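You operate a simulated robot arm through the tools that you are given. There is no shell and no other tool.

Carry out the task below with a simulated robot arm. There is one attempt and no reset: what you move stays moved.

## Task
Clamp the bright block in the vice and file its burr off.
Fine: the file block goes back; open the vice again and return the block. Set down upright: file block, bright block. What is to be rubbed or washed off counts as gone when no trace of it is left.

The check looks at the end state, three seconds after you hand in, the way a careful person would. Anything else that was tipped, shoved, dropped, spilled or broken makes it a failure.

## Robot
A 6-joint arm with a two-finger parallel gripper, fixed in place. Base frame: the origin is on the floor under the middle of its stand, x ahead of it, y to its left, z up; the work surface is at about z = 0.88. Readings come in m, degrees, newtons and seconds.
With the tool pointing down near the work surface it reaches from about 0.3 to 0.66 m from the base axis. Its first joint turns from -115.0 to 115.0 degrees. Payload 3.43 kg.
The TCP is the grasp point between the finger pads, 0.034 m short of the fingertips. In the tool frame z runs along the fingers and y along their closing line. The gripper opens to 0.128 m. The fingers are 0.024 m wide and 0.012 m thick; the gripper's body (0.048 by 0.13 m) begins 0.096 m behind the TCP.
Orientation is that of the tool frame in the base frame, as a unit quaternion [w, x, y, z]. With the fingers straight down and closing along the base's y, the tool's x points along the base's -x, its y along +y and its z along -z.

## Interface
- The arm moves only by the tool step_arm. Its argument "increments" is a list of rows, each a list of 7 numbers: the shift along the base's x, y, z in units of 100 mm (1.0 is 100 mm), then the turn, a rotation vector about the base's x, y, z in units of 60 degrees (1.0 is 60 degrees), then the gripper command, from -1 (shut) to 1 (fully open), values between in proportion. In form: [[x, y, z, wx, wy, wz, jaw], ...]. A call has 1 to 20 rows; each row is the pose to reach, as a shift and turn from the pose commanded when the call began. A call with a number of a shift or a turn outside -1 to 1 is refused whole. Rows are played at 5 a second. More than 0.05 m and 8.6 degrees between two rows, or a gripper value outside its range, and nothing of the call is played. A pose out of reach is approached as far as the arm can. The call stops where the force on the tool passes 90 N (or 10 N more than at its start, if that is more) or the arm is blocked; 0.2 s more then pass. Each finger travels about 0.153 m/s and halts on what it meets, pressing with about 38 N; the grip force reading is that of the motor and also rises with nothing between the fingers. The clock runs only during rows and for 0.2 s after the last one: add rows that repeat a pose to give the fingers time. The reply holds the time, the measured pose of the TCP, the force on the tool along the base axes, the opening and the grip force, in the units named above and with some noise, with the torque about the TCP (base axes, N m) and any sound that the robot's microphone picked up.
- Cameras (640 x 400 px; columns grow to the right, rows downward): "scene" is fixed at [0.0433, -0.6656, 1.4713]; the picture's right is [0.64, -0.77, 0.00], its down [-0.37, -0.31, -0.88] and it looks along [0.67, 0.56, -0.48] (base axes); focal length 358 px, centre (320, 200). "wrist" rides on the gripper at [0.076, -0.011, -0.16] in the tool frame; the picture's right is [0.15, 0.99, 0.00], its down [-0.88, 0.13, -0.46] and it looks along [-0.45, 0.07, 0.89] (tool axes); focal length 234 px, centre (320, 200). There is no depth. A picture from a camera that has moved, and an enlarged one, comes with that camera's place and axes in the base frame and with its lens. The place of the scene camera against the robot may be out by one fixed shift of up to 0.025 m in any direction.
- snapshot(camera): a new picture of that camera. It takes no simulated time.
- move_column(by): slides the trunk up (or, below 0, down) by that many m; the arm rides with it, the base frame stays. It gives what a move gives, with no picture.
- inspect(camera, box): a new picture of the part [left, top, right, bottom] of that camera's present view, enlarged. It takes no simulated time.
- close_job(): hands the job in; it is judged then, once.

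Places have to be worked out from the pictures, the camera data and where the tool is seen. Open the gripper and draw the arm clear of the work before you hand the job in, unless the task says otherwise.

The tools are called after "Request:" as name(argument=value, ...) on one line, values as JSON. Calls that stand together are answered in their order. step_arm: Moves the arm, as the interface text tells. Its arguments: {"type":"object","properties":{"increments":{"type":"array","items":{"type":"array","items":{"type":"number"}}}},"required":["increments"]} The other tools are called the same way: move_column (by) moves the trunk up or down; snapshot (camera) takes a picture; inspect (camera, box) takes an enlarged picture of a part of a camera's view; close_job () hands the job in.

At the start:

```text
time_s: 0.0
eef_pos: [0.4127, -0.1618, 1.2576]
orientation: [0.0, 0.0, 1.0, 0.0]
wrist_force: [1.4, -0.2, 0.5]
wrist_torque: [-0.01, -0.01, -0.02]
width: 0.1278
gripper_force: 0.1
trunk travel left (down, up): [-0.925, 0.065]
```

scene: 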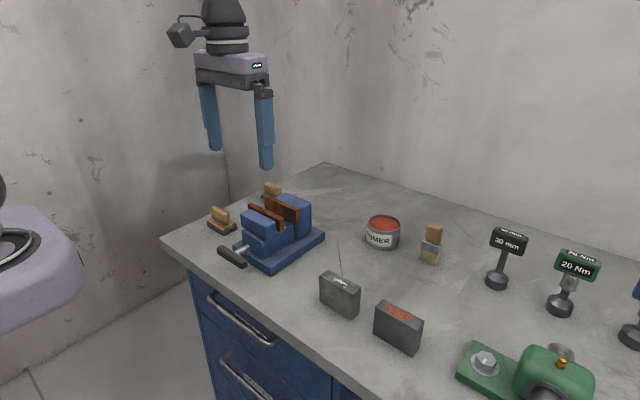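
wrist: 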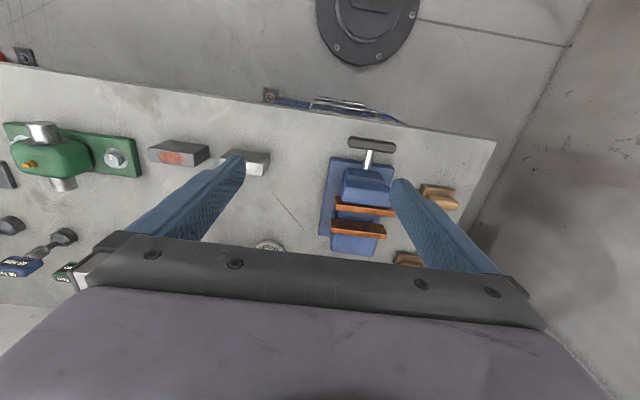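

I start by enlarging the scene and wrist views to identify the bright block, the vice, its handle and the file block.

Request:
inspect(camera="scene", box=[180, 160, 340, 280])

Request:
inspect(camera="scene", box=[300, 190, 480, 360])

Request:
inspect(camera="wrist", box=[300, 110, 500, 280])

Request:
inspect(camera="wrist", box=[120, 120, 300, 260])

```text
3.33 times, centred on (260, 220) of scene
camera zoom: at [0.0433, -0.6656, 1.4713], right [0.64, -0.77, 0.0], down [-0.37, -0.31, -0.88], along [0.67, 0.56, -0.48], focal length 1192 px, centre (520, 133)
```

zoom: 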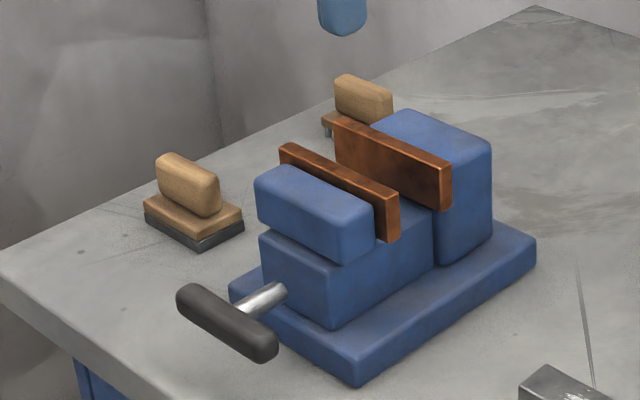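

```text
2.35 times, centred on (390, 275) of scene
camera zoom: at [0.0433, -0.6656, 1.4713], right [0.64, -0.77, 0.0], down [-0.37, -0.31, -0.88], along [0.67, 0.56, -0.48], focal length 841 px, centre (155, 24)
```

zoom: 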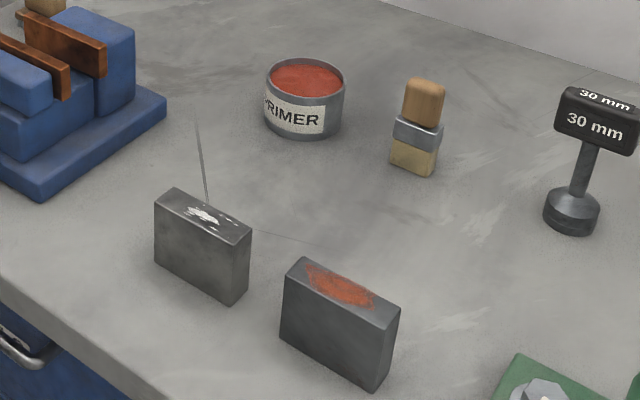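

```text
2.35 times, centred on (400, 195) of wrist
camera zoom: at [0.3372, -0.1718, 1.4171], right [-0.15, 0.99, 0.0], down [0.88, 0.13, 0.46], along [0.45, 0.07, -0.89], focal length 551 px, centre (132, 212)
```

zoom: 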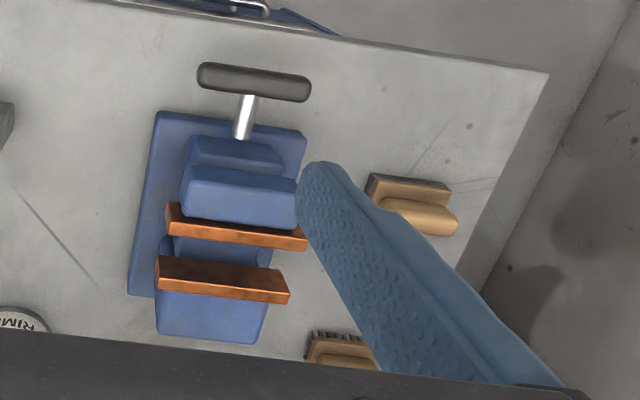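

```text
2.86 times, centred on (210, 190) of wrist
camera zoom: at [0.3372, -0.1718, 1.4171], right [-0.15, 0.99, 0.0], down [0.88, 0.13, 0.46], along [0.45, 0.07, -0.89], focal length 669 px, centre (634, 229)
```

zoom: 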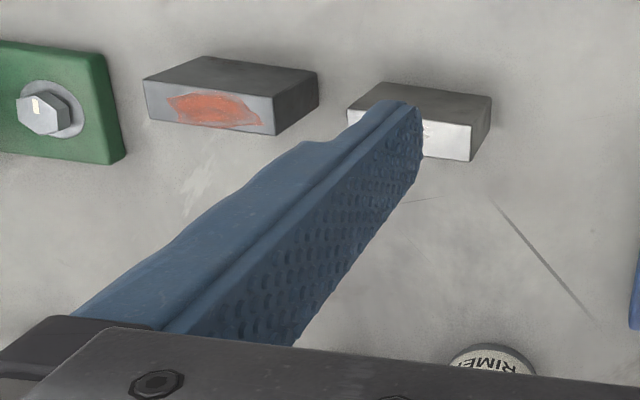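

The file block (wooden grip on dark base) looks to be near (0.54, 0.155), the wire brush behind it, the vice around (0.55, -0.05), and the block with the shiny white burr near (0.52, -0.32). I'll move toward the bright block for a closer wrist view.

Request:
step_arm(increments=[[0, -0.25, -0.25, 0, 0, 0, 1], [0, -0.5, -0.5, 0, 0, 0, 1], [0, -0.75, -0.75, 0, 0, 0, 1], [0, -1, -1, 0, 0, 0, 1], [0, -1, -1, 0, 0, 0, 1]])

Request:
snapshot(camera="wrist")

Request:
snapshot(camera="scene")

```text
time_s: 1.2
eef_pos: [0.4129, -0.2604, 1.1588]
orientation: [0.0, 0.001, 1.0, 0.0]
wrist_force: [-1.0, 0.2, -0.4]
wrist_torque: [-0.06, 0.01, -0.01]
width: 0.128
gripper_force: 0.0
trunk travel left (down, up): [-0.925, 0.065]
```

```text
taken
camera wrist: at [0.3377, -0.2711, 1.3188], right [-0.15, 0.99, 0.0], down [0.88, 0.13, 0.46], along [0.45, 0.07, -0.89], focal length 234 px, centre (320, 200)
```

wrist: 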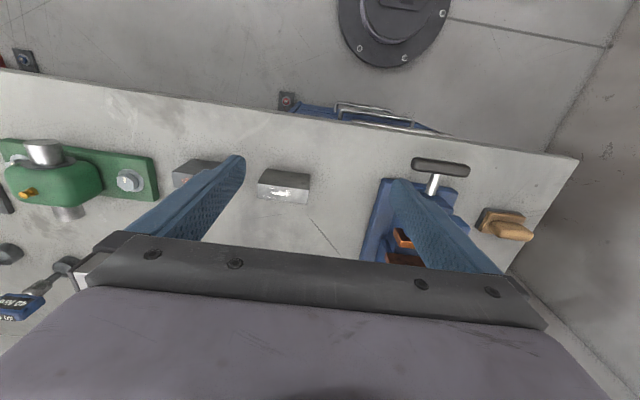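

```text
taken
```

scene: 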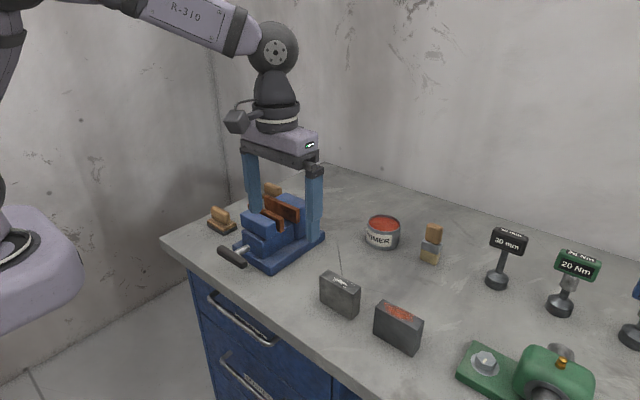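

The bright block is at about (0.52, -0.31). I enlarge it and the vice in this view to measure edges.

Request:
inspect(camera="wrist", box=[230, 140, 340, 220])

Request:
inspect(camera="scene", box=[300, 250, 380, 330])

Request:
inspect(camera="wrist", box=[460, 190, 560, 260])

```text
5.00 times, centred on (285, 180) of wrist
camera zoom: at [0.3377, -0.2711, 1.3188], right [-0.15, 0.99, 0.0], down [0.88, 0.13, 0.46], along [0.45, 0.07, -0.89], focal length 1171 px, centre (495, 300)
```

zoom: 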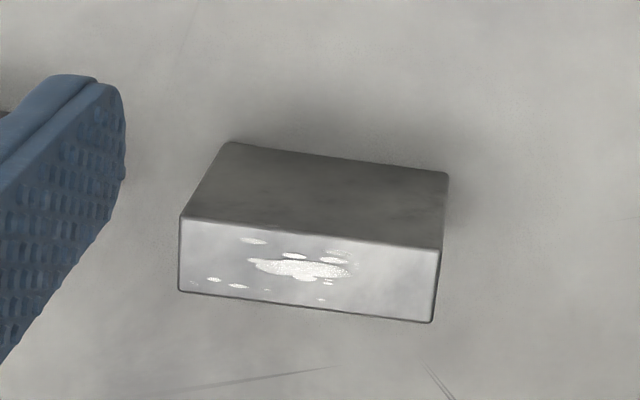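

```text
5.00 times, centred on (340, 290) of scene
camera zoom: at [0.0433, -0.6656, 1.4713], right [0.64, -0.77, 0.0], down [-0.37, -0.31, -0.88], along [0.67, 0.56, -0.48], focal length 1788 px, centre (220, -250)
```

zoom: 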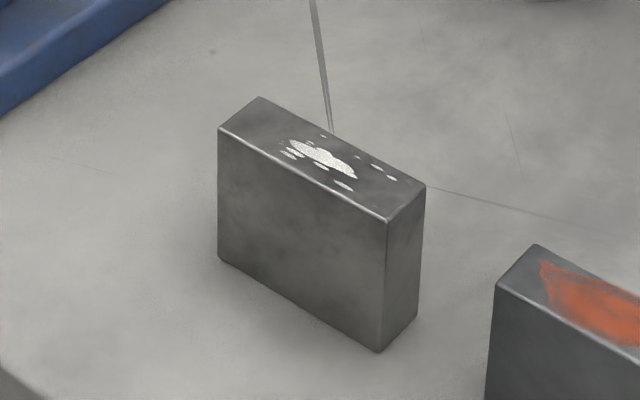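

```text
5.71 times, centred on (510, 225) of wrist
camera zoom: at [0.3377, -0.2711, 1.3188], right [-0.15, 0.99, 0.0], down [0.88, 0.13, 0.46], along [0.45, 0.07, -0.89], focal length 1338 px, centre (-766, 57)
```

zoom: 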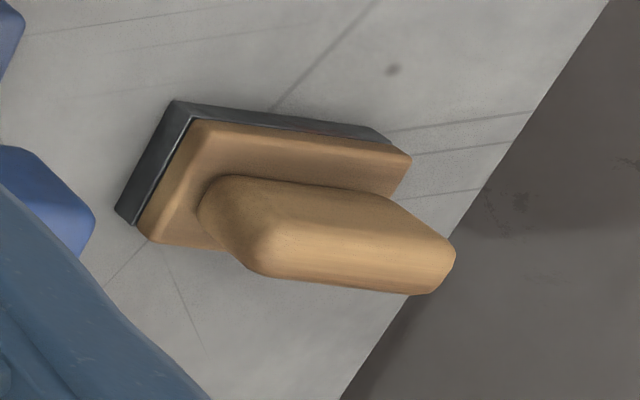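

The bright block's corners work out to x 0.506–0.535, y −0.352 to −0.264, top at about z 0.953 (so roughly 30 × 88 × 72 mm, burr on top). Next I move the arm so the wrist camera looks at the vice between the fingers.

Request:
step_arm(increments=[[0, 0.4, 0, 0, 0, 0, 1], [0, 0.8, 0, 0, 0, 0, 1], [0, 1.0, 0, 0, 0, 0, 1]])

Request:
step_arm(increments=[[0, 0.4, 0, 0, 0, 0, 1], [0, 0.8, 0, 0, 0, 0, 1], [0, 1.0, 0, 0, 0, 0, 1], [0, 1.0, 0, 0, 0, 0, 1]])

Request:
snapshot(camera="wrist")

Request:
inspect(camera="wrist", box=[240, 130, 400, 250])

Request:
inspect(camera="scene", box=[200, 170, 340, 280])

```text
time_s: 2.0
eef_pos: [0.4118, -0.1587, 1.1577]
orientation: [0.0, 0.0, 1.0, 0.0]
wrist_force: [0.2, -0.2, 0.2]
wrist_torque: [-0.06, 0.05, 0.01]
width: 0.1278
gripper_force: 0.1
trunk travel left (down, up): [-0.925, 0.065]
```

```text
time_s: 3.0
eef_pos: [0.4115, -0.0597, 1.1554]
orientation: [-0.001, 0.0, 1.0, 0.0]
wrist_force: [-0.5, 0.6, -0.4]
wrist_torque: [0.01, 0.01, 0.01]
width: 0.1282
gripper_force: 0.0
trunk travel left (down, up): [-0.925, 0.065]
```

```text
taken
camera wrist: at [0.3367, -0.0709, 1.3162], right [-0.15, 0.99, 0.0], down [0.88, 0.13, 0.46], along [0.45, 0.07, -0.89], focal length 234 px, centre (320, 200)
```

wrist: 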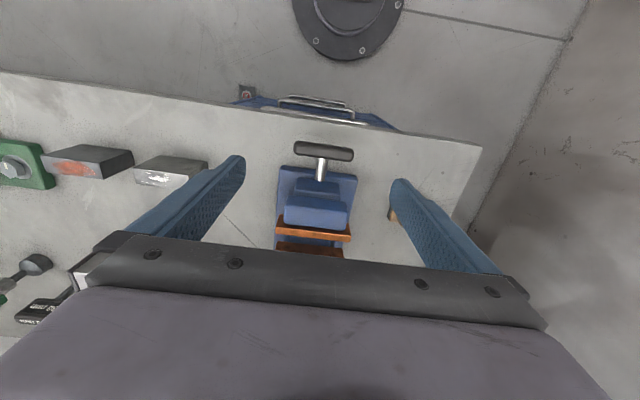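

```text
3.33 times, centred on (320, 190) of wrist
camera zoom: at [0.3367, -0.0709, 1.3162], right [-0.15, 0.99, 0.0], down [0.88, 0.13, 0.46], along [0.45, 0.07, -0.89], focal length 781 px, centre (320, 233)
```

zoom: 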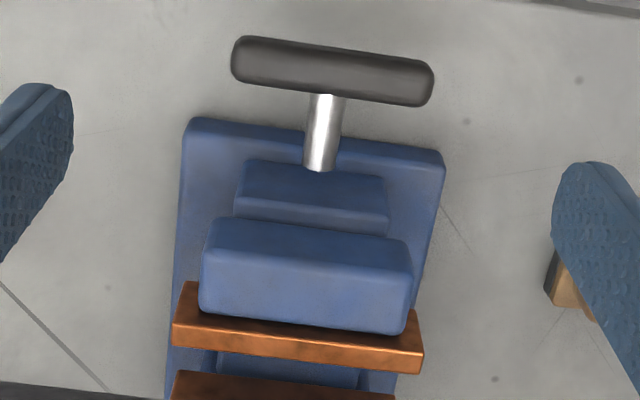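

```text
3.64 times, centred on (270, 225) of scene
camera zoom: at [0.0433, -0.6656, 1.4713], right [0.64, -0.77, 0.0], down [-0.37, -0.31, -0.88], along [0.67, 0.56, -0.48], focal length 1300 px, centre (502, 109)
```

zoom: 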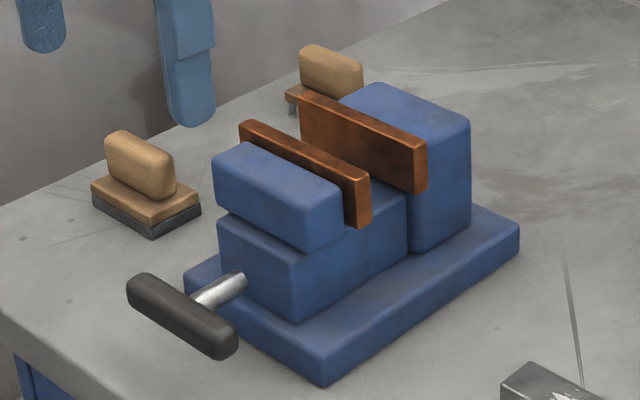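

The vice is aligned with the axes, centred at y ≈ −0.048, T‑handle bar at about (0.442, −0.048, 0.927), copper jaws topping out near z ≈ 1.0. I move up and forward for a better view of the jaw gap.

Request:
step_arm(increments=[[0.3, 0, 0.25, 0, 0, 0, 1], [0.6, 0, 0.5, 0, 0, 0, 1], [0.9, 0, 0.7, 0, 0, 0, 1], [0.9, 0, 0.7, 0, 0, 0, 1]])

Request:
snapshot(camera="wrist")

Request:
inspect(camera="wrist", box=[240, 110, 400, 230])

```text
time_s: 4.0
eef_pos: [0.5006, -0.0604, 1.2294]
orientation: [0.001, 0.0, 1.0, 0.0]
wrist_force: [-0.4, -0.1, 0.3]
wrist_torque: [0.01, -0.01, 0.04]
width: 0.1279
gripper_force: 0.1
trunk travel left (down, up): [-0.925, 0.065]
```

```text
taken
camera wrist: at [0.425, -0.0712, 1.3876], right [-0.15, 0.99, 0.0], down [0.88, 0.13, 0.46], along [0.45, 0.07, -0.89], focal length 234 px, centre (320, 200)
```

wrist: 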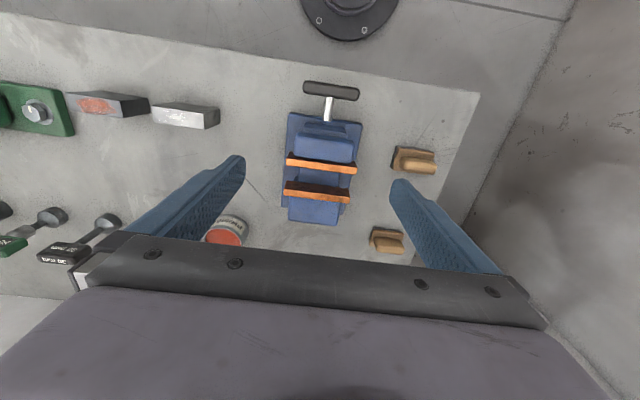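

```text
3.33 times, centred on (320, 170) of wrist
camera zoom: at [0.425, -0.0712, 1.3876], right [-0.15, 0.99, 0.0], down [0.88, 0.13, 0.46], along [0.45, 0.07, -0.89], focal length 781 px, centre (320, 300)
```

zoom: 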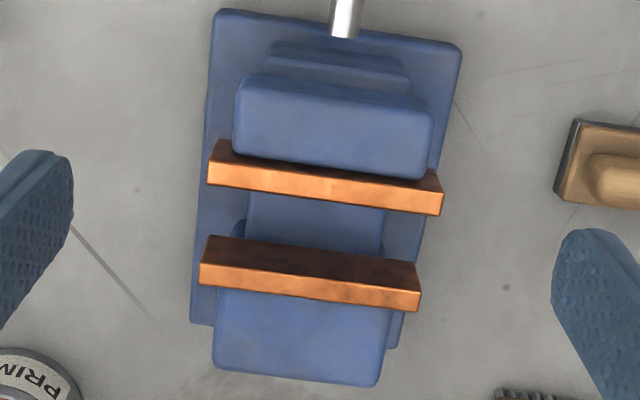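

The jaw gap spans x ≈ 0.563–0.6095 (46 mm), plates y −0.109…0.014, and the slide floor shows between them. Now I go above the bright block, with a narrower opening, to check its position and the clearance to the primed block.

Request:
step_arm(increments=[[-0.1, -0.35, -0.2, 0, 0, 0, 1], [-0.2, -0.7, -0.4, 0, 0, 0, 0.8], [-0.3, -1.0, -0.6, 0, 0, 0, 0.62]])

Request:
step_arm(increments=[[0, -0.35, 0, 0, 0, 0, 0.62], [0, -0.7, 0, 0, 0, 0, 0.62], [0, -1.0, 0, 0, 0, 0, 0.62]])

Request:
step_arm(increments=[[0, -0.25, -0.2, 0, 0, 0, 0.62], [0, -0.48, -0.5, 0, 0, 0, 0.62], [0, -0.48, -0.5, 0, 0, 0, 0.62]])

Request:
snapshot(camera="wrist")

Request:
inspect(camera="wrist", box=[180, 110, 380, 250])

Request:
snapshot(camera="scene")

```text
time_s: 4.8
eef_pos: [0.4706, -0.1626, 1.1655]
orientation: [-0.001, -0.001, 1.0, 0.001]
wrist_force: [0.4, 0.1, 0.3]
wrist_torque: [0.04, -0.02, 0.0]
width: 0.1035
gripper_force: 0.0
trunk travel left (down, up): [-0.925, 0.065]
```

```text
time_s: 5.6
eef_pos: [0.4722, -0.2621, 1.1667]
orientation: [0.001, 0.0, 1.0, 0.002]
wrist_force: [0.9, 0.0, 0.5]
wrist_torque: [0.01, 0.03, 0.01]
width: 0.1035
gripper_force: 0.1
trunk travel left (down, up): [-0.925, 0.065]
```

```text
time_s: 6.4
eef_pos: [0.4716, -0.3095, 1.1169]
orientation: [0.001, 0.0, 1.0, 0.0]
wrist_force: [0.5, 0.5, -0.7]
wrist_torque: [0.0, 0.01, 0.01]
width: 0.1036
gripper_force: 0.1
trunk travel left (down, up): [-0.925, 0.065]
```

```text
taken
camera wrist: at [0.3967, -0.319, 1.2769], right [-0.15, 0.99, 0.0], down [0.88, 0.13, 0.46], along [0.45, 0.07, -0.89], focal length 234 px, centre (320, 200)
```

wrist: 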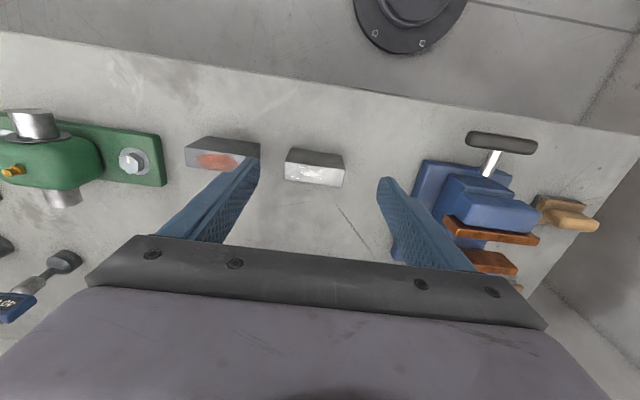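

```text
2.86 times, centred on (280, 180) of wrist
camera zoom: at [0.3967, -0.319, 1.2769], right [-0.15, 0.99, 0.0], down [0.88, 0.13, 0.46], along [0.45, 0.07, -0.89], focal length 669 px, centre (434, 257)
```

zoom: 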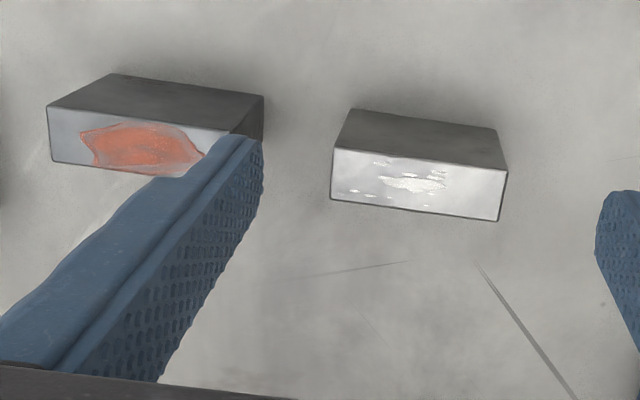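

```text
taken
```

scene: 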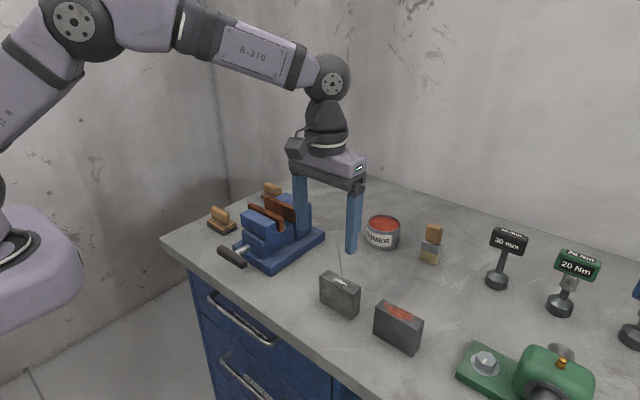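

Refined estimate: block centre (0.5205, −0.308), the primed block's near face is at y ≈ −0.404, leaving room for the finger. I move above the block and descend around it in steps.

Request:
step_arm(increments=[[0.2, 0.02, -0.1, 0, 0, 0, 0.62], [0.48, 0.02, -0.3, 0, 0, 0, 0.62], [0.48, 0.02, -0.6, 0, 0, 0, 0.62], [0.48, 0.02, -1.0, 0, 0, 0, 0.62], [0.48, 0.02, -1.0, 0, 0, 0, 0.62]])

Request:
snapshot(camera="wrist")

Request:
snapshot(camera="scene")

```text
time_s: 7.6
eef_pos: [0.5207, -0.3073, 1.0171]
orientation: [0.001, 0.0, 1.0, 0.0]
wrist_force: [0.2, 0.1, 0.5]
wrist_torque: [0.01, 0.01, 0.01]
width: 0.1036
gripper_force: 0.0
trunk travel left (down, up): [-0.925, 0.065]
```

```text
taken
camera wrist: at [0.4446, -0.3181, 1.1762], right [-0.15, 0.99, 0.0], down [0.88, 0.13, 0.46], along [0.45, 0.07, -0.89], focal length 234 px, centre (320, 200)
```

wrist: 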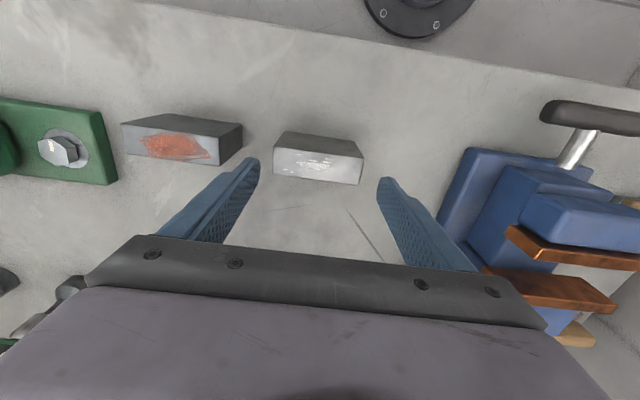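

```text
taken
```

scene: 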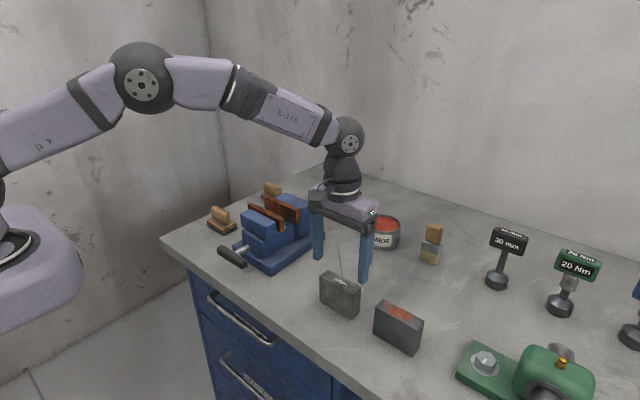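

The block lies centred between the open fingers. I descend to z ≈ 0.935 and close on the block's ends.

Request:
step_arm(increments=[[0, 0, -0.25, 0, 0, 0, 0.62], [0, 0, -0.5, 0, 0, 0, 0.62], [0, 0, -0.7, 0, 0, 0, 0.62], [0, 0, -0.82, 0, 0, 0, 0.62], [0, 0, -0.82, 0, 0, 0, 0.62]])

Request:
snapshot(camera="wrist")

Request:
inspect(camera="scene", box=[280, 220, 440, 340])

```text
time_s: 8.8
eef_pos: [0.5194, -0.307, 0.9333]
orientation: [-0.001, 0.0, 1.0, -0.001]
wrist_force: [0.1, 1.0, -0.3]
wrist_torque: [0.02, 0.01, -0.03]
width: 0.1036
gripper_force: 0.2
trunk travel left (down, up): [-0.925, 0.065]
```

```text
taken
camera wrist: at [0.4451, -0.3174, 1.094], right [-0.15, 0.99, 0.0], down [0.88, 0.13, 0.46], along [0.45, 0.07, -0.89], focal length 234 px, centre (320, 200)
```

wrist: 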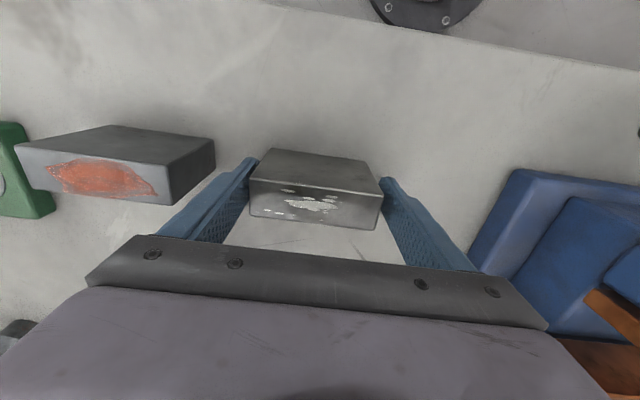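

```text
3.33 times, centred on (360, 280) of scene
camera zoom: at [0.0433, -0.6656, 1.4713], right [0.64, -0.77, 0.0], down [-0.37, -0.31, -0.88], along [0.67, 0.56, -0.48], focal length 1192 px, centre (187, -67)
```

zoom: 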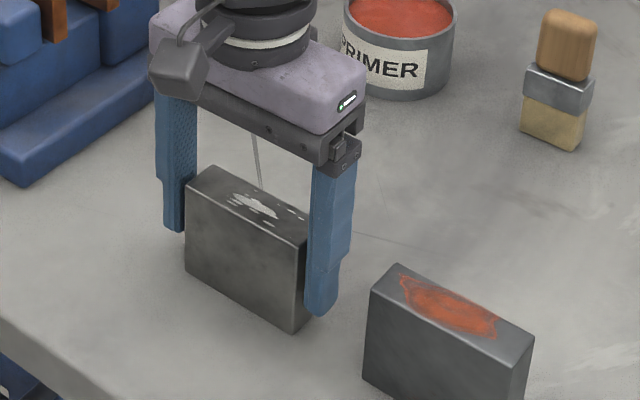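

The fingers straddle the block ends with room both sides. I close the gripper and hold to let the grip settle.

Request:
step_arm(increments=[[0, 0, 0, 0, 0, 0, 0.5], [0, 0, 0, 0, 0, 0, 0.3], [0, 0, 0, 0, 0, 0, 0.1], [0, 0, 0, 0, 0, 0, -0.2], [0, 0, 0, 0, 0, 0, -0.2]])

Request:
snapshot(camera="wrist")

```text
time_s: 10.0
eef_pos: [0.519, -0.3081, 0.9348]
orientation: [0.0, 0.0, 1.0, 0.0]
wrist_force: [-1.1, -4.6, -0.3]
wrist_torque: [-0.46, -0.09, -0.14]
width: 0.0898
gripper_force: 38.0
trunk travel left (down, up): [-0.925, 0.065]
```

```text
taken
camera wrist: at [0.4451, -0.3182, 1.0941], right [-0.15, 0.99, 0.0], down [0.88, 0.13, 0.46], along [0.45, 0.07, -0.89], focal length 234 px, centre (320, 200)
```

wrist: 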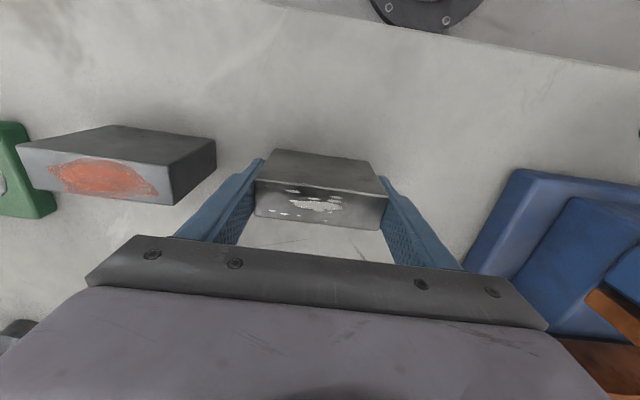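

The block is held at 90 mm width with 38 N grip. I lift it slowly straight up and read the load.

Request:
step_arm(increments=[[0, 0, 0.1, 0, 0, 0, -0.3], [0, 0, 0.25, 0, 0, 0, -0.3], [0, 0, 0.5, 0, 0, 0, -0.3], [0, 0, 0.75, 0, 0, 0, -0.3], [0, 0, 1.0, 0, 0, 0, -0.3], [0, 0, 1.0, 0, 0, 0, -0.3]])

Request:
snapshot(camera="wrist")

Request:
inspect(camera="scene", box=[280, 180, 440, 300])

```text
time_s: 11.4
eef_pos: [0.5225, -0.3094, 1.0331]
orientation: [-0.001, 0.0, 1.0, 0.001]
wrist_force: [-0.2, 0.2, -13.0]
wrist_torque: [0.01, -0.03, 0.0]
width: 0.0899
gripper_force: 37.8
trunk travel left (down, up): [-0.925, 0.065]
```

```text
taken
camera wrist: at [0.4476, -0.3195, 1.1935], right [-0.15, 0.99, 0.0], down [0.88, 0.13, 0.45], along [0.45, 0.07, -0.89], focal length 234 px, centre (320, 200)
```

wrist: 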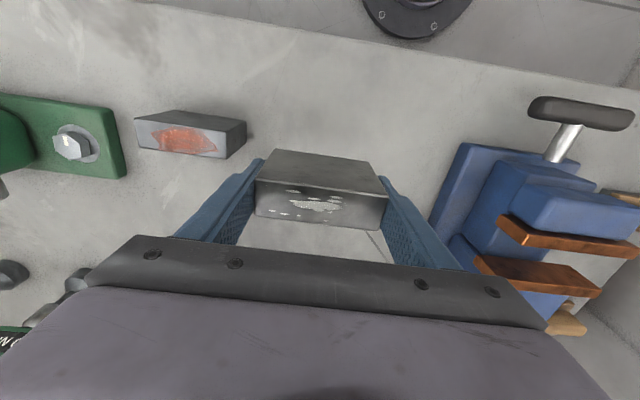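

```text
3.33 times, centred on (360, 240) of scene
camera zoom: at [0.0433, -0.6656, 1.4713], right [0.64, -0.77, 0.0], down [-0.37, -0.31, -0.88], along [0.67, 0.56, -0.48], focal length 1192 px, centre (187, 67)
```

zoom: 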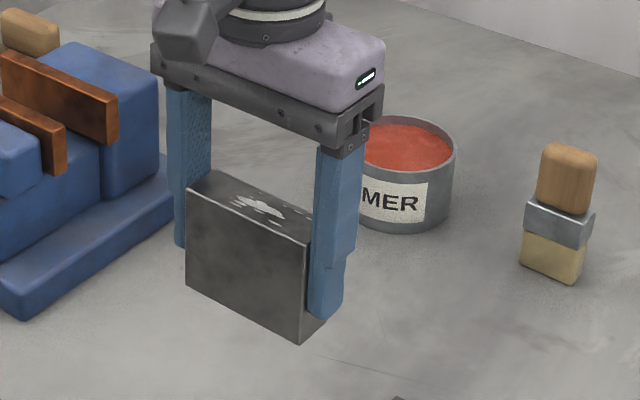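

The block is secure (about 13 N weight, no tilt). I raise it above jaw height, then carry it over toward the vice.

Request:
step_arm(increments=[[0, 0, 0.35, 0, 0, 0, -0.3], [0, 0, 0.7, 0, 0, 0, -0.3], [0, 0.2, 1.0, 0, 0, 0, -0.3], [0.1, 0.5, 1.0, 0, 0, 0, -0.3], [0.3, 0.8, 1.0, 0, 0, 0, -0.3], [0.3, 1.0, 1.0, 0, 0, 0, -0.3]])

Request:
step_arm(increments=[[0.1, 0.3, 0, 0, 0, 0, -0.3], [0.2, 0.6, 0, 0, 0, 0, -0.3], [0.35, 0.9, 0, 0, 0, 0, -0.3], [0.35, 1.0, 0, 0, 0, 0, -0.3]])

Request:
step_arm(increments=[[0, 0.2, 0, 0, 0, 0, -0.3], [0, 0.45, 0, 0, 0, 0, -0.3], [0, 0.6, 0, 0, 0, 0, -0.3], [0, 0.6, 0, 0, 0, 0, -0.3], [0, 0.6, 0, 0, 0, 0, -0.3]])

Request:
snapshot(camera="wrist")

Request:
inspect(camera="scene", box=[200, 140, 360, 260])

```text
time_s: 12.8
eef_pos: [0.5501, -0.206, 1.1344]
orientation: [-0.001, 0.0, 1.0, 0.0]
wrist_force: [0.2, 0.4, -13.6]
wrist_torque: [0.0, -0.03, -0.02]
width: 0.0898
gripper_force: 38.4
trunk travel left (down, up): [-0.925, 0.065]
```

```text
time_s: 13.8
eef_pos: [0.5859, -0.107, 1.1343]
orientation: [-0.001, 0.0, 1.0, 0.0]
wrist_force: [-0.9, -0.4, -14.0]
wrist_torque: [0.0, 0.0, 0.01]
width: 0.0901
gripper_force: 37.7
trunk travel left (down, up): [-0.925, 0.065]
```

```text
time_s: 15.0
eef_pos: [0.5876, -0.0486, 1.1345]
orientation: [-0.001, 0.0, 1.0, 0.0]
wrist_force: [-0.2, -0.8, -14.2]
wrist_torque: [-0.04, 0.01, -0.01]
width: 0.0898
gripper_force: 38.1
trunk travel left (down, up): [-0.925, 0.065]
```

```text
taken
camera wrist: at [0.5117, -0.0588, 1.2948], right [-0.15, 0.99, 0.0], down [0.88, 0.13, 0.45], along [0.45, 0.07, -0.89], focal length 234 px, centre (320, 200)
```

wrist: 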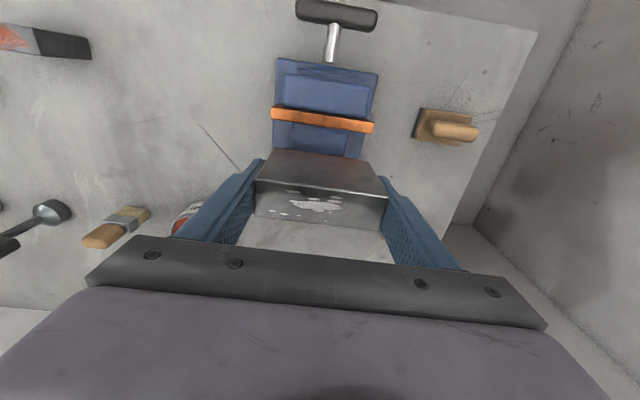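

```text
3.33 times, centred on (280, 200) of scene
camera zoom: at [0.0433, -0.6656, 1.4713], right [0.64, -0.77, 0.0], down [-0.37, -0.31, -0.88], along [0.67, 0.56, -0.48], focal length 1192 px, centre (453, 200)
```

zoom: 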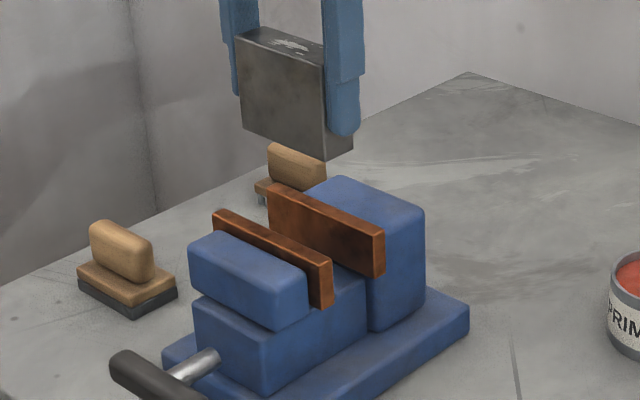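

The block hangs above the vice; I enlarge the wrist view to re-measure the front jaw plate against the block before lowering.

Request:
inspect(camera="wrist", box=[240, 60, 400, 180])

```text
3.33 times, centred on (320, 120) of wrist
camera zoom: at [0.5117, -0.0588, 1.2948], right [-0.15, 0.99, 0.0], down [0.88, 0.13, 0.45], along [0.45, 0.07, -0.89], focal length 781 px, centre (320, 467)
```

zoom: 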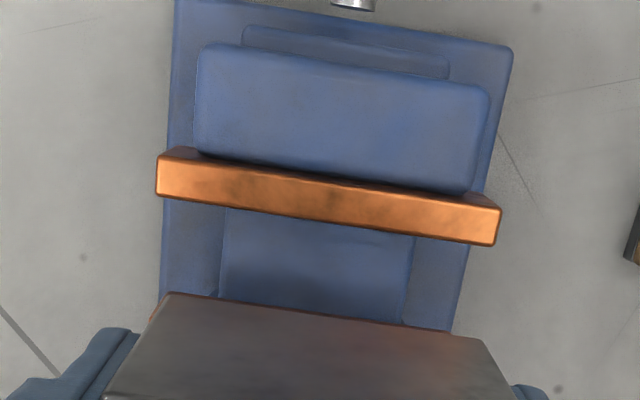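

Measured: block spans x 0.573–0.602, gap 0.562–0.6095, so it clears both plates. I lower it into the gap, first 95 mm, then in small steps to find the seat.

Request:
step_arm(increments=[[0, 0, -0.2, 0, 0, 0, -0.3], [-0.01, 0, -0.4, 0, 0, 0, -0.3], [-0.01, 0, -0.6, 0, 0, 0, -0.3], [-0.01, 0, -0.8, 0, 0, 0, -0.3], [-0.01, 0, -0.95, 0, 0, 0, -0.3], [-0.01, 0, -0.95, 0, 0, 0, -0.3]])

Request:
snapshot(camera="wrist")

Request:
inspect(camera="scene", box=[200, 140, 360, 260])

```text
time_s: 16.4
eef_pos: [0.5842, -0.0463, 1.0389]
orientation: [-0.001, 0.0, 1.0, 0.0]
wrist_force: [-0.1, -0.7, -12.8]
wrist_torque: [0.0, 0.01, 0.0]
width: 0.0899
gripper_force: 38.0
trunk travel left (down, up): [-0.925, 0.065]
```

```text
taken
camera wrist: at [0.5092, -0.0582, 1.199], right [-0.15, 0.99, 0.0], down [0.88, 0.13, 0.45], along [0.45, 0.07, -0.89], focal length 234 px, centre (320, 200)
```

wrist: 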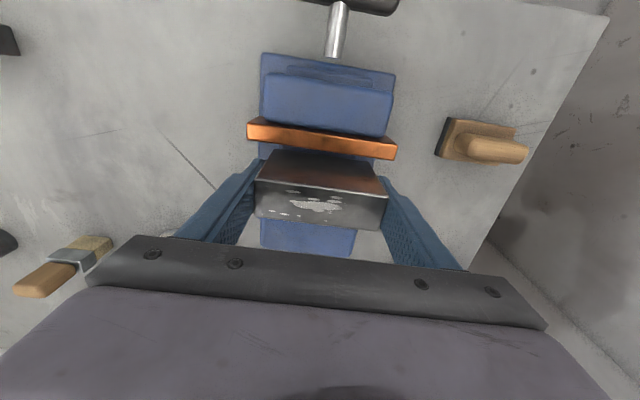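

```text
3.33 times, centred on (280, 200) of scene
camera zoom: at [0.0433, -0.6656, 1.4713], right [0.64, -0.77, 0.0], down [-0.37, -0.31, -0.88], along [0.67, 0.56, -0.48], focal length 1192 px, centre (453, 200)
```

zoom: 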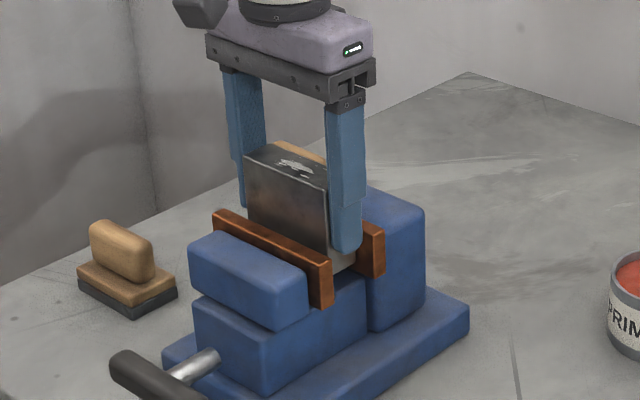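

The block's lower edge enters between the plates with clearance. I continue down in small steps watching the load for contact.

Request:
step_arm(increments=[[0, 0, -0.05, 0, 0, 0, -0.3], [0, 0, -0.1, 0, 0, 0, -0.3], [0, 0, -0.15, 0, 0, 0, -0.3], [0, 0, -0.2, 0, 0, 0, -0.3], [0, 0, -0.24, 0, 0, 0, -0.3], [0, 0, -0.24, 0, 0, 0, -0.3]])

Request:
inspect(camera="scene", box=[200, 140, 360, 260])

Request:
inspect(camera="wrist", box=[220, 90, 420, 250])

```text
time_s: 17.8
eef_pos: [0.5854, -0.0484, 1.0197]
orientation: [0.004, 0.001, 1.0, 0.001]
wrist_force: [0.3, 1.0, 3.0]
wrist_torque: [0.77, 0.25, -0.01]
width: 0.09
gripper_force: 37.6
trunk travel left (down, up): [-0.925, 0.065]
```

```text
3.33 times, centred on (280, 200) of scene
camera zoom: at [0.0433, -0.6656, 1.4713], right [0.64, -0.77, 0.0], down [-0.37, -0.31, -0.88], along [0.67, 0.56, -0.48], focal length 1192 px, centre (453, 200)
```

zoom: 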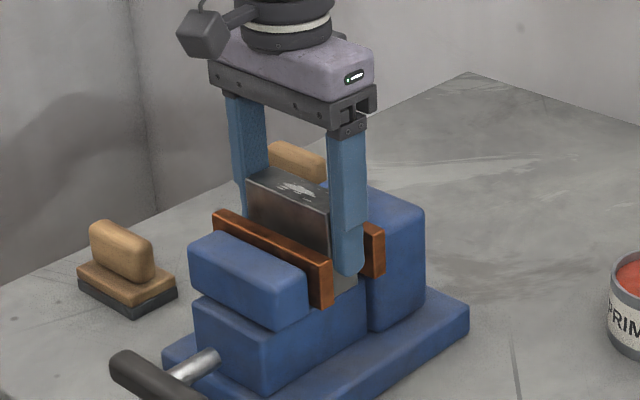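

```text
2.50 times, centred on (320, 170) of wrist
camera zoom: at [0.5086, -0.0586, 1.1787], right [-0.15, 0.99, 0.0], down [0.88, 0.13, 0.46], along [0.45, 0.07, -0.89], focal length 585 px, centre (320, 275)
```

zoom: 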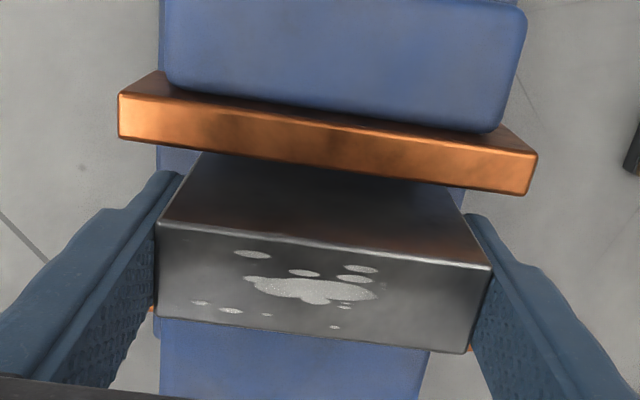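

The load changed from −13 N to +3 N: the block has seated at TCP z ≈ 1.020 (slide floor ≈ 0.965, block top ≈ 1.037). I relax the downward press slightly, then open the fingers.

Request:
step_arm(increments=[[0, 0, 0.02, 0, 0, 0, -0.3], [0, 0, 0.02, 0, 0, 0, 0.3], [0, 0, 0.02, 0, 0, 0, 0.5], [0, 0, 0.02, 0, 0, 0, 0.55], [0, 0, 0.02, 0, 0, 0, 0.55]])

Request:
inspect(camera="scene", box=[200, 140, 360, 260])

Request:
inspect(camera="wrist", box=[220, 90, 420, 250])

```text
time_s: 19.0
eef_pos: [0.5834, -0.0472, 1.019]
orientation: [0.0, 0.0, 1.0, -0.001]
wrist_force: [0.6, 0.6, 0.8]
wrist_torque: [0.02, -0.03, 0.02]
width: 0.0989
gripper_force: 0.1
trunk travel left (down, up): [-0.925, 0.065]
```

```text
3.33 times, centred on (280, 200) of scene
camera zoom: at [0.0433, -0.6656, 1.4713], right [0.64, -0.77, 0.0], down [-0.37, -0.31, -0.88], along [0.67, 0.56, -0.48], focal length 1192 px, centre (453, 200)
```

zoom: 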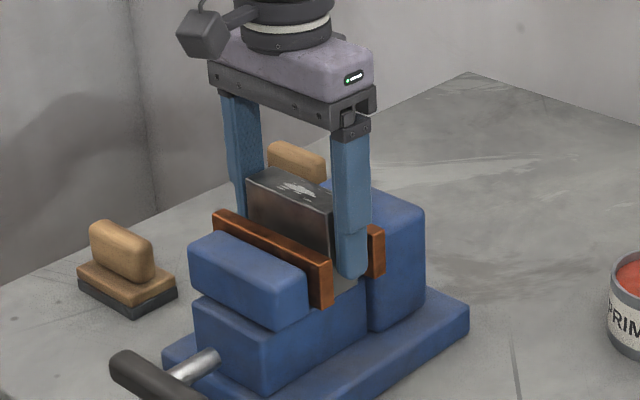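

```text
2.50 times, centred on (320, 170) of wrist
camera zoom: at [0.5086, -0.0584, 1.1786], right [-0.15, 0.99, 0.0], down [0.88, 0.13, 0.46], along [0.45, 0.07, -0.89], focal length 585 px, centre (320, 275)
```

zoom: 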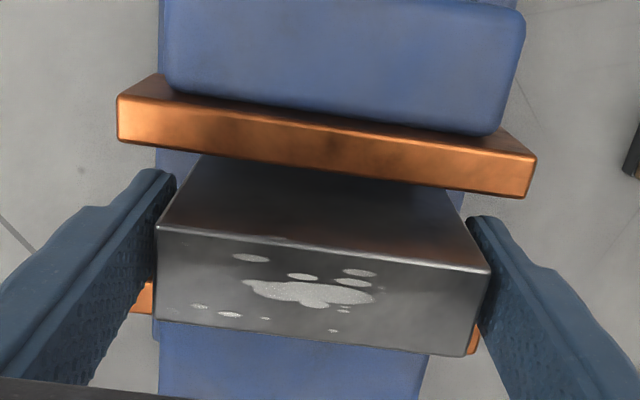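

The block stands free and upright between the jaws. I raise the arm straight up, clear of it.

Request:
step_arm(increments=[[0, 0, 0.2, 0, 0, 0, 0.55], [0, 0, 0.5, 0, 0, 0, 0.55], [0, 0, 0.8, 0, 0, 0, 0.55], [0, 0, 1.0, 0, 0, 0, 0.55]])

Request:
step_arm(increments=[[-0.2, 0, 0.1, 0, 0, 0.13, 0.5], [-0.4, 0, 0.1, 0, 0, 0.27, 0.4], [-0.6, 0, 0.1, 0, 0, 0.4, 0.2], [-0.8, 0, 0.1, 0, 0, 0.53, 0.0], [-1.0, 0, 0.1, 0, 0, 0.66, -0.1], [-1.0, 0, 0.1, 0, 0, 0.75, -0.2], [-1.0, 0, 0.1, 0, 0, 0.75, -0.2]])

Request:
snapshot(camera="wrist")

Request:
snapshot(camera="scene")

```text
time_s: 20.0
eef_pos: [0.5853, -0.0475, 1.1189]
orientation: [0.0, 0.0, 1.0, 0.0]
wrist_force: [0.3, 0.3, -0.4]
wrist_torque: [-0.02, -0.02, -0.02]
width: 0.0991
gripper_force: 0.0
trunk travel left (down, up): [-0.925, 0.065]
```

```text
time_s: 21.6
eef_pos: [0.4829, -0.0462, 1.1272]
orientation: [0.0, -0.383, 0.924, 0.0]
wrist_force: [0.2, 0.5, -0.4]
wrist_torque: [-0.01, 0.03, 0.0]
width: 0.0513
gripper_force: 0.0
trunk travel left (down, up): [-0.925, 0.065]
```

```text
taken
camera wrist: at [0.4384, -0.1082, 1.2875], right [-0.8, 0.59, 0.0], down [0.53, 0.72, 0.46], along [0.27, 0.37, -0.89], focal length 234 px, centre (320, 200)
```

wrist: 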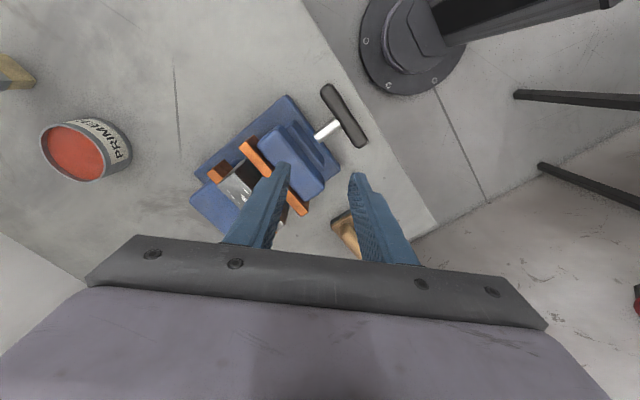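

```text
taken
```

scene: 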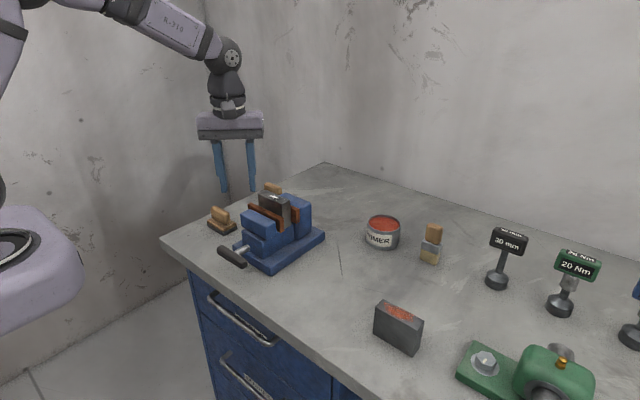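

Yaw is at 45°. I complete the turn to 90° so the fingers close along x, and move above the T‑handle.

Request:
step_arm(increments=[[-0.1, -0.1, 0, 0, 0, 0.13, -0.2], [-0.2, -0.2, 0, 0, 0, 0.26, -0.2], [-0.3, -0.33, 0, 0, 0, 0.39, -0.2], [-0.43, -0.33, 0, 0, 0, 0.52, -0.2], [-0.43, -0.33, 0, 0, 0, 0.65, -0.2], [-0.43, -0.33, 0, 0, 0, 0.75, -0.2], [-0.43, -0.33, 0, 0, 0, 0.75, -0.2]])

Request:
snapshot(camera="wrist")

Request:
inspect(camera="wrist", box=[240, 110, 420, 250])

```text
time_s: 23.2
eef_pos: [0.4406, -0.0812, 1.1277]
orientation: [-0.001, 0.708, -0.707, 0.0]
wrist_force: [-0.2, -0.6, 0.1]
wrist_torque: [-0.02, 0.0, -0.01]
width: 0.051
gripper_force: 0.0
trunk travel left (down, up): [-0.925, 0.065]
```

```text
taken
camera wrist: at [0.4536, -0.1557, 1.2888], right [-0.99, -0.15, 0.0], down [-0.13, 0.88, 0.46], along [-0.07, 0.45, -0.89], focal length 234 px, centre (320, 200)
```

wrist: 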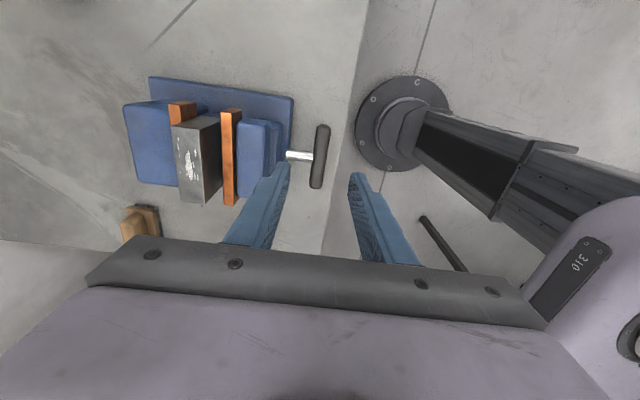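

```text
2.86 times, centred on (330, 180) of wrist
camera zoom: at [0.4536, -0.1557, 1.2888], right [-0.99, -0.15, 0.0], down [-0.13, 0.88, 0.46], along [-0.07, 0.45, -0.89], focal length 669 px, centre (291, 257)
```

zoom: 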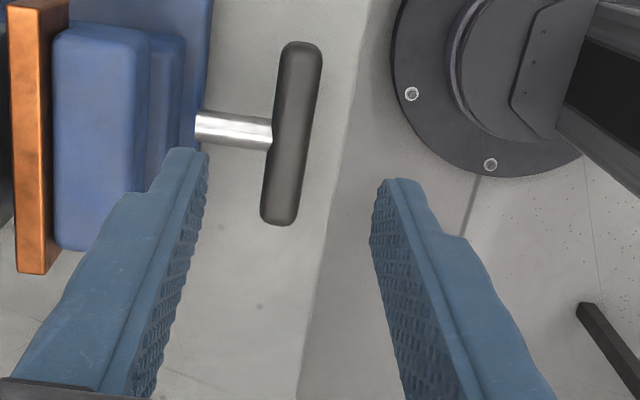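

The bar lies at x ≈ 0.438, y −0.098…0.003, z ≈ 0.93. I descend with the fingers straddling its −y arm (y ≈ −0.081), clear of the screw.

Request:
step_arm(increments=[[-0.037, 0, -0.3, 0, 0, 0, -0.2], [-0.037, 0, -0.6, 0, 0, 0, -0.2], [-0.037, 0, -1.0, 0, 0, 0, -0.2], [-0.037, 0, -1.0, 0, 0, 0, -0.2]])

Request:
snapshot(camera="wrist")

Request:
inspect(camera="scene", box=[180, 160, 320, 280])

```text
time_s: 24.2
eef_pos: [0.4382, -0.0821, 1.0299]
orientation: [0.0, 0.707, -0.707, 0.001]
wrist_force: [-0.5, 0.2, -0.7]
wrist_torque: [-0.03, -0.04, 0.01]
width: 0.0512
gripper_force: 0.1
trunk travel left (down, up): [-0.925, 0.065]
```

```text
taken
camera wrist: at [0.4497, -0.1569, 1.1902], right [-0.99, -0.15, 0.0], down [-0.13, 0.88, 0.46], along [-0.07, 0.45, -0.89], focal length 234 px, centre (320, 200)
```

wrist: 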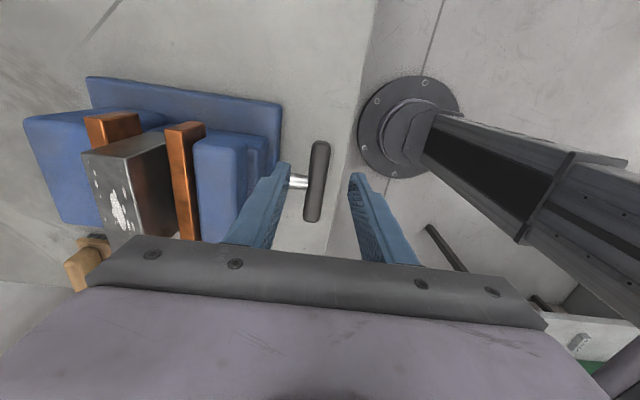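

```text
3.33 times, centred on (250, 220) of scene
camera zoom: at [0.0433, -0.6656, 1.4713], right [0.64, -0.77, 0.0], down [-0.37, -0.31, -0.88], along [0.67, 0.56, -0.48], focal length 1192 px, centre (553, 133)
```

zoom: 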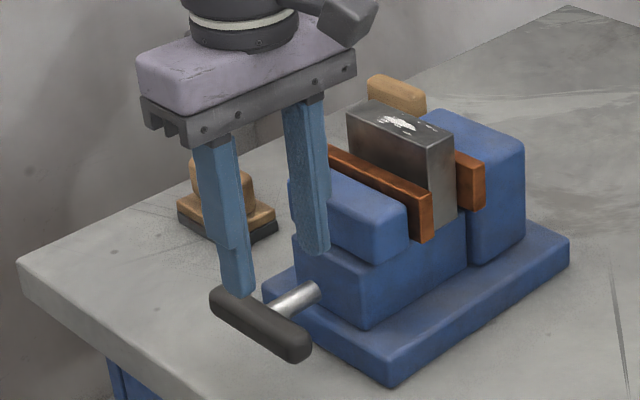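

The fingers are aligned with the bar's −y arm. I shift 4 mm inboard and lower to z ≈ 0.937.

Request:
step_arm(increments=[[0, 0.04, -0.2, 0, 0, 0, -0.2], [0, 0.04, -0.4, 0, 0, 0, -0.2], [0, 0.04, -0.6, 0, 0, 0, -0.2], [0, 0.04, -0.8, 0, 0, 0, -0.2], [0, 0.04, -0.92, 0, 0, 0, -0.2], [0, 0.04, -0.92, 0, 0, 0, -0.2]])

Request:
snapshot(camera="wrist")

Request:
inspect(camera="scene", box=[180, 160, 320, 280])

```text
time_s: 25.6
eef_pos: [0.4368, -0.0742, 0.9375]
orientation: [0.001, 0.707, -0.707, 0.0]
wrist_force: [0.4, 0.5, 0.2]
wrist_torque: [-0.01, 0.05, 0.07]
width: 0.0513
gripper_force: 0.0
trunk travel left (down, up): [-0.925, 0.065]
```

```text
taken
camera wrist: at [0.4492, -0.1501, 1.0963], right [-0.99, -0.15, 0.0], down [-0.13, 0.88, 0.46], along [-0.07, 0.45, -0.89], focal length 234 px, centre (320, 200)
```

wrist: 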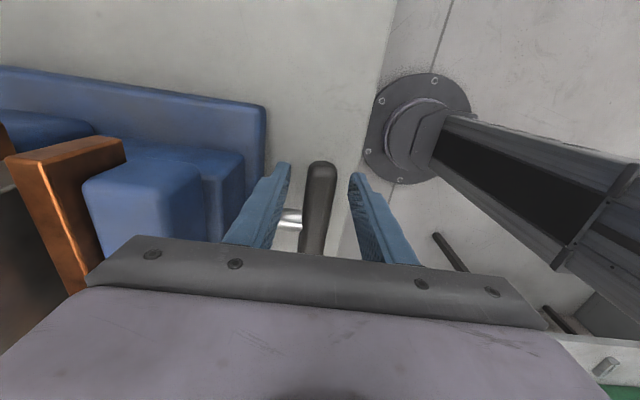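

```text
3.33 times, centred on (250, 220) of scene
camera zoom: at [0.0433, -0.6656, 1.4713], right [0.64, -0.77, 0.0], down [-0.37, -0.31, -0.88], along [0.67, 0.56, -0.48], focal length 1192 px, centre (553, 133)
```

zoom: 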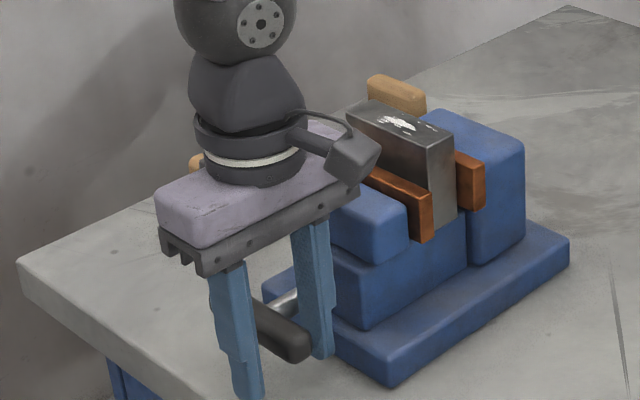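

The bar sits centred between the fingers. I close on it gently.

Request:
step_arm(increments=[[0, 0, 0, 0, 0, 0, -0.4], [0, 0, 0, 0, 0, 0, -0.6], [0, 0, 0, 0, 0, 0, -0.8], [0, 0, 0, 0, 0, 0, -1], [0, 0, 0, 0, 0, 0, -1]])

Request:
snapshot(camera="wrist")

```text
time_s: 26.8
eef_pos: [0.4383, -0.0746, 0.9369]
orientation: [-0.001, -0.707, 0.707, 0.0]
wrist_force: [1.7, 0.6, -0.8]
wrist_torque: [0.05, -0.09, -0.03]
width: 0.0218
gripper_force: 45.3
trunk travel left (down, up): [-0.925, 0.065]
```

```text
taken
camera wrist: at [0.4498, -0.1501, 1.0965], right [-0.99, -0.15, 0.0], down [-0.13, 0.88, 0.46], along [-0.07, 0.45, -0.89], focal length 234 px, centre (320, 200)
```

wrist: 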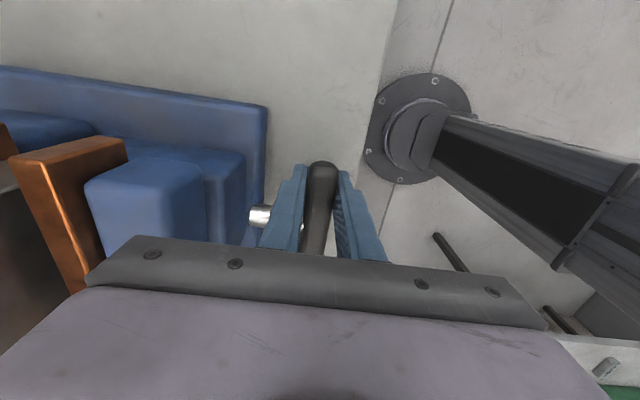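

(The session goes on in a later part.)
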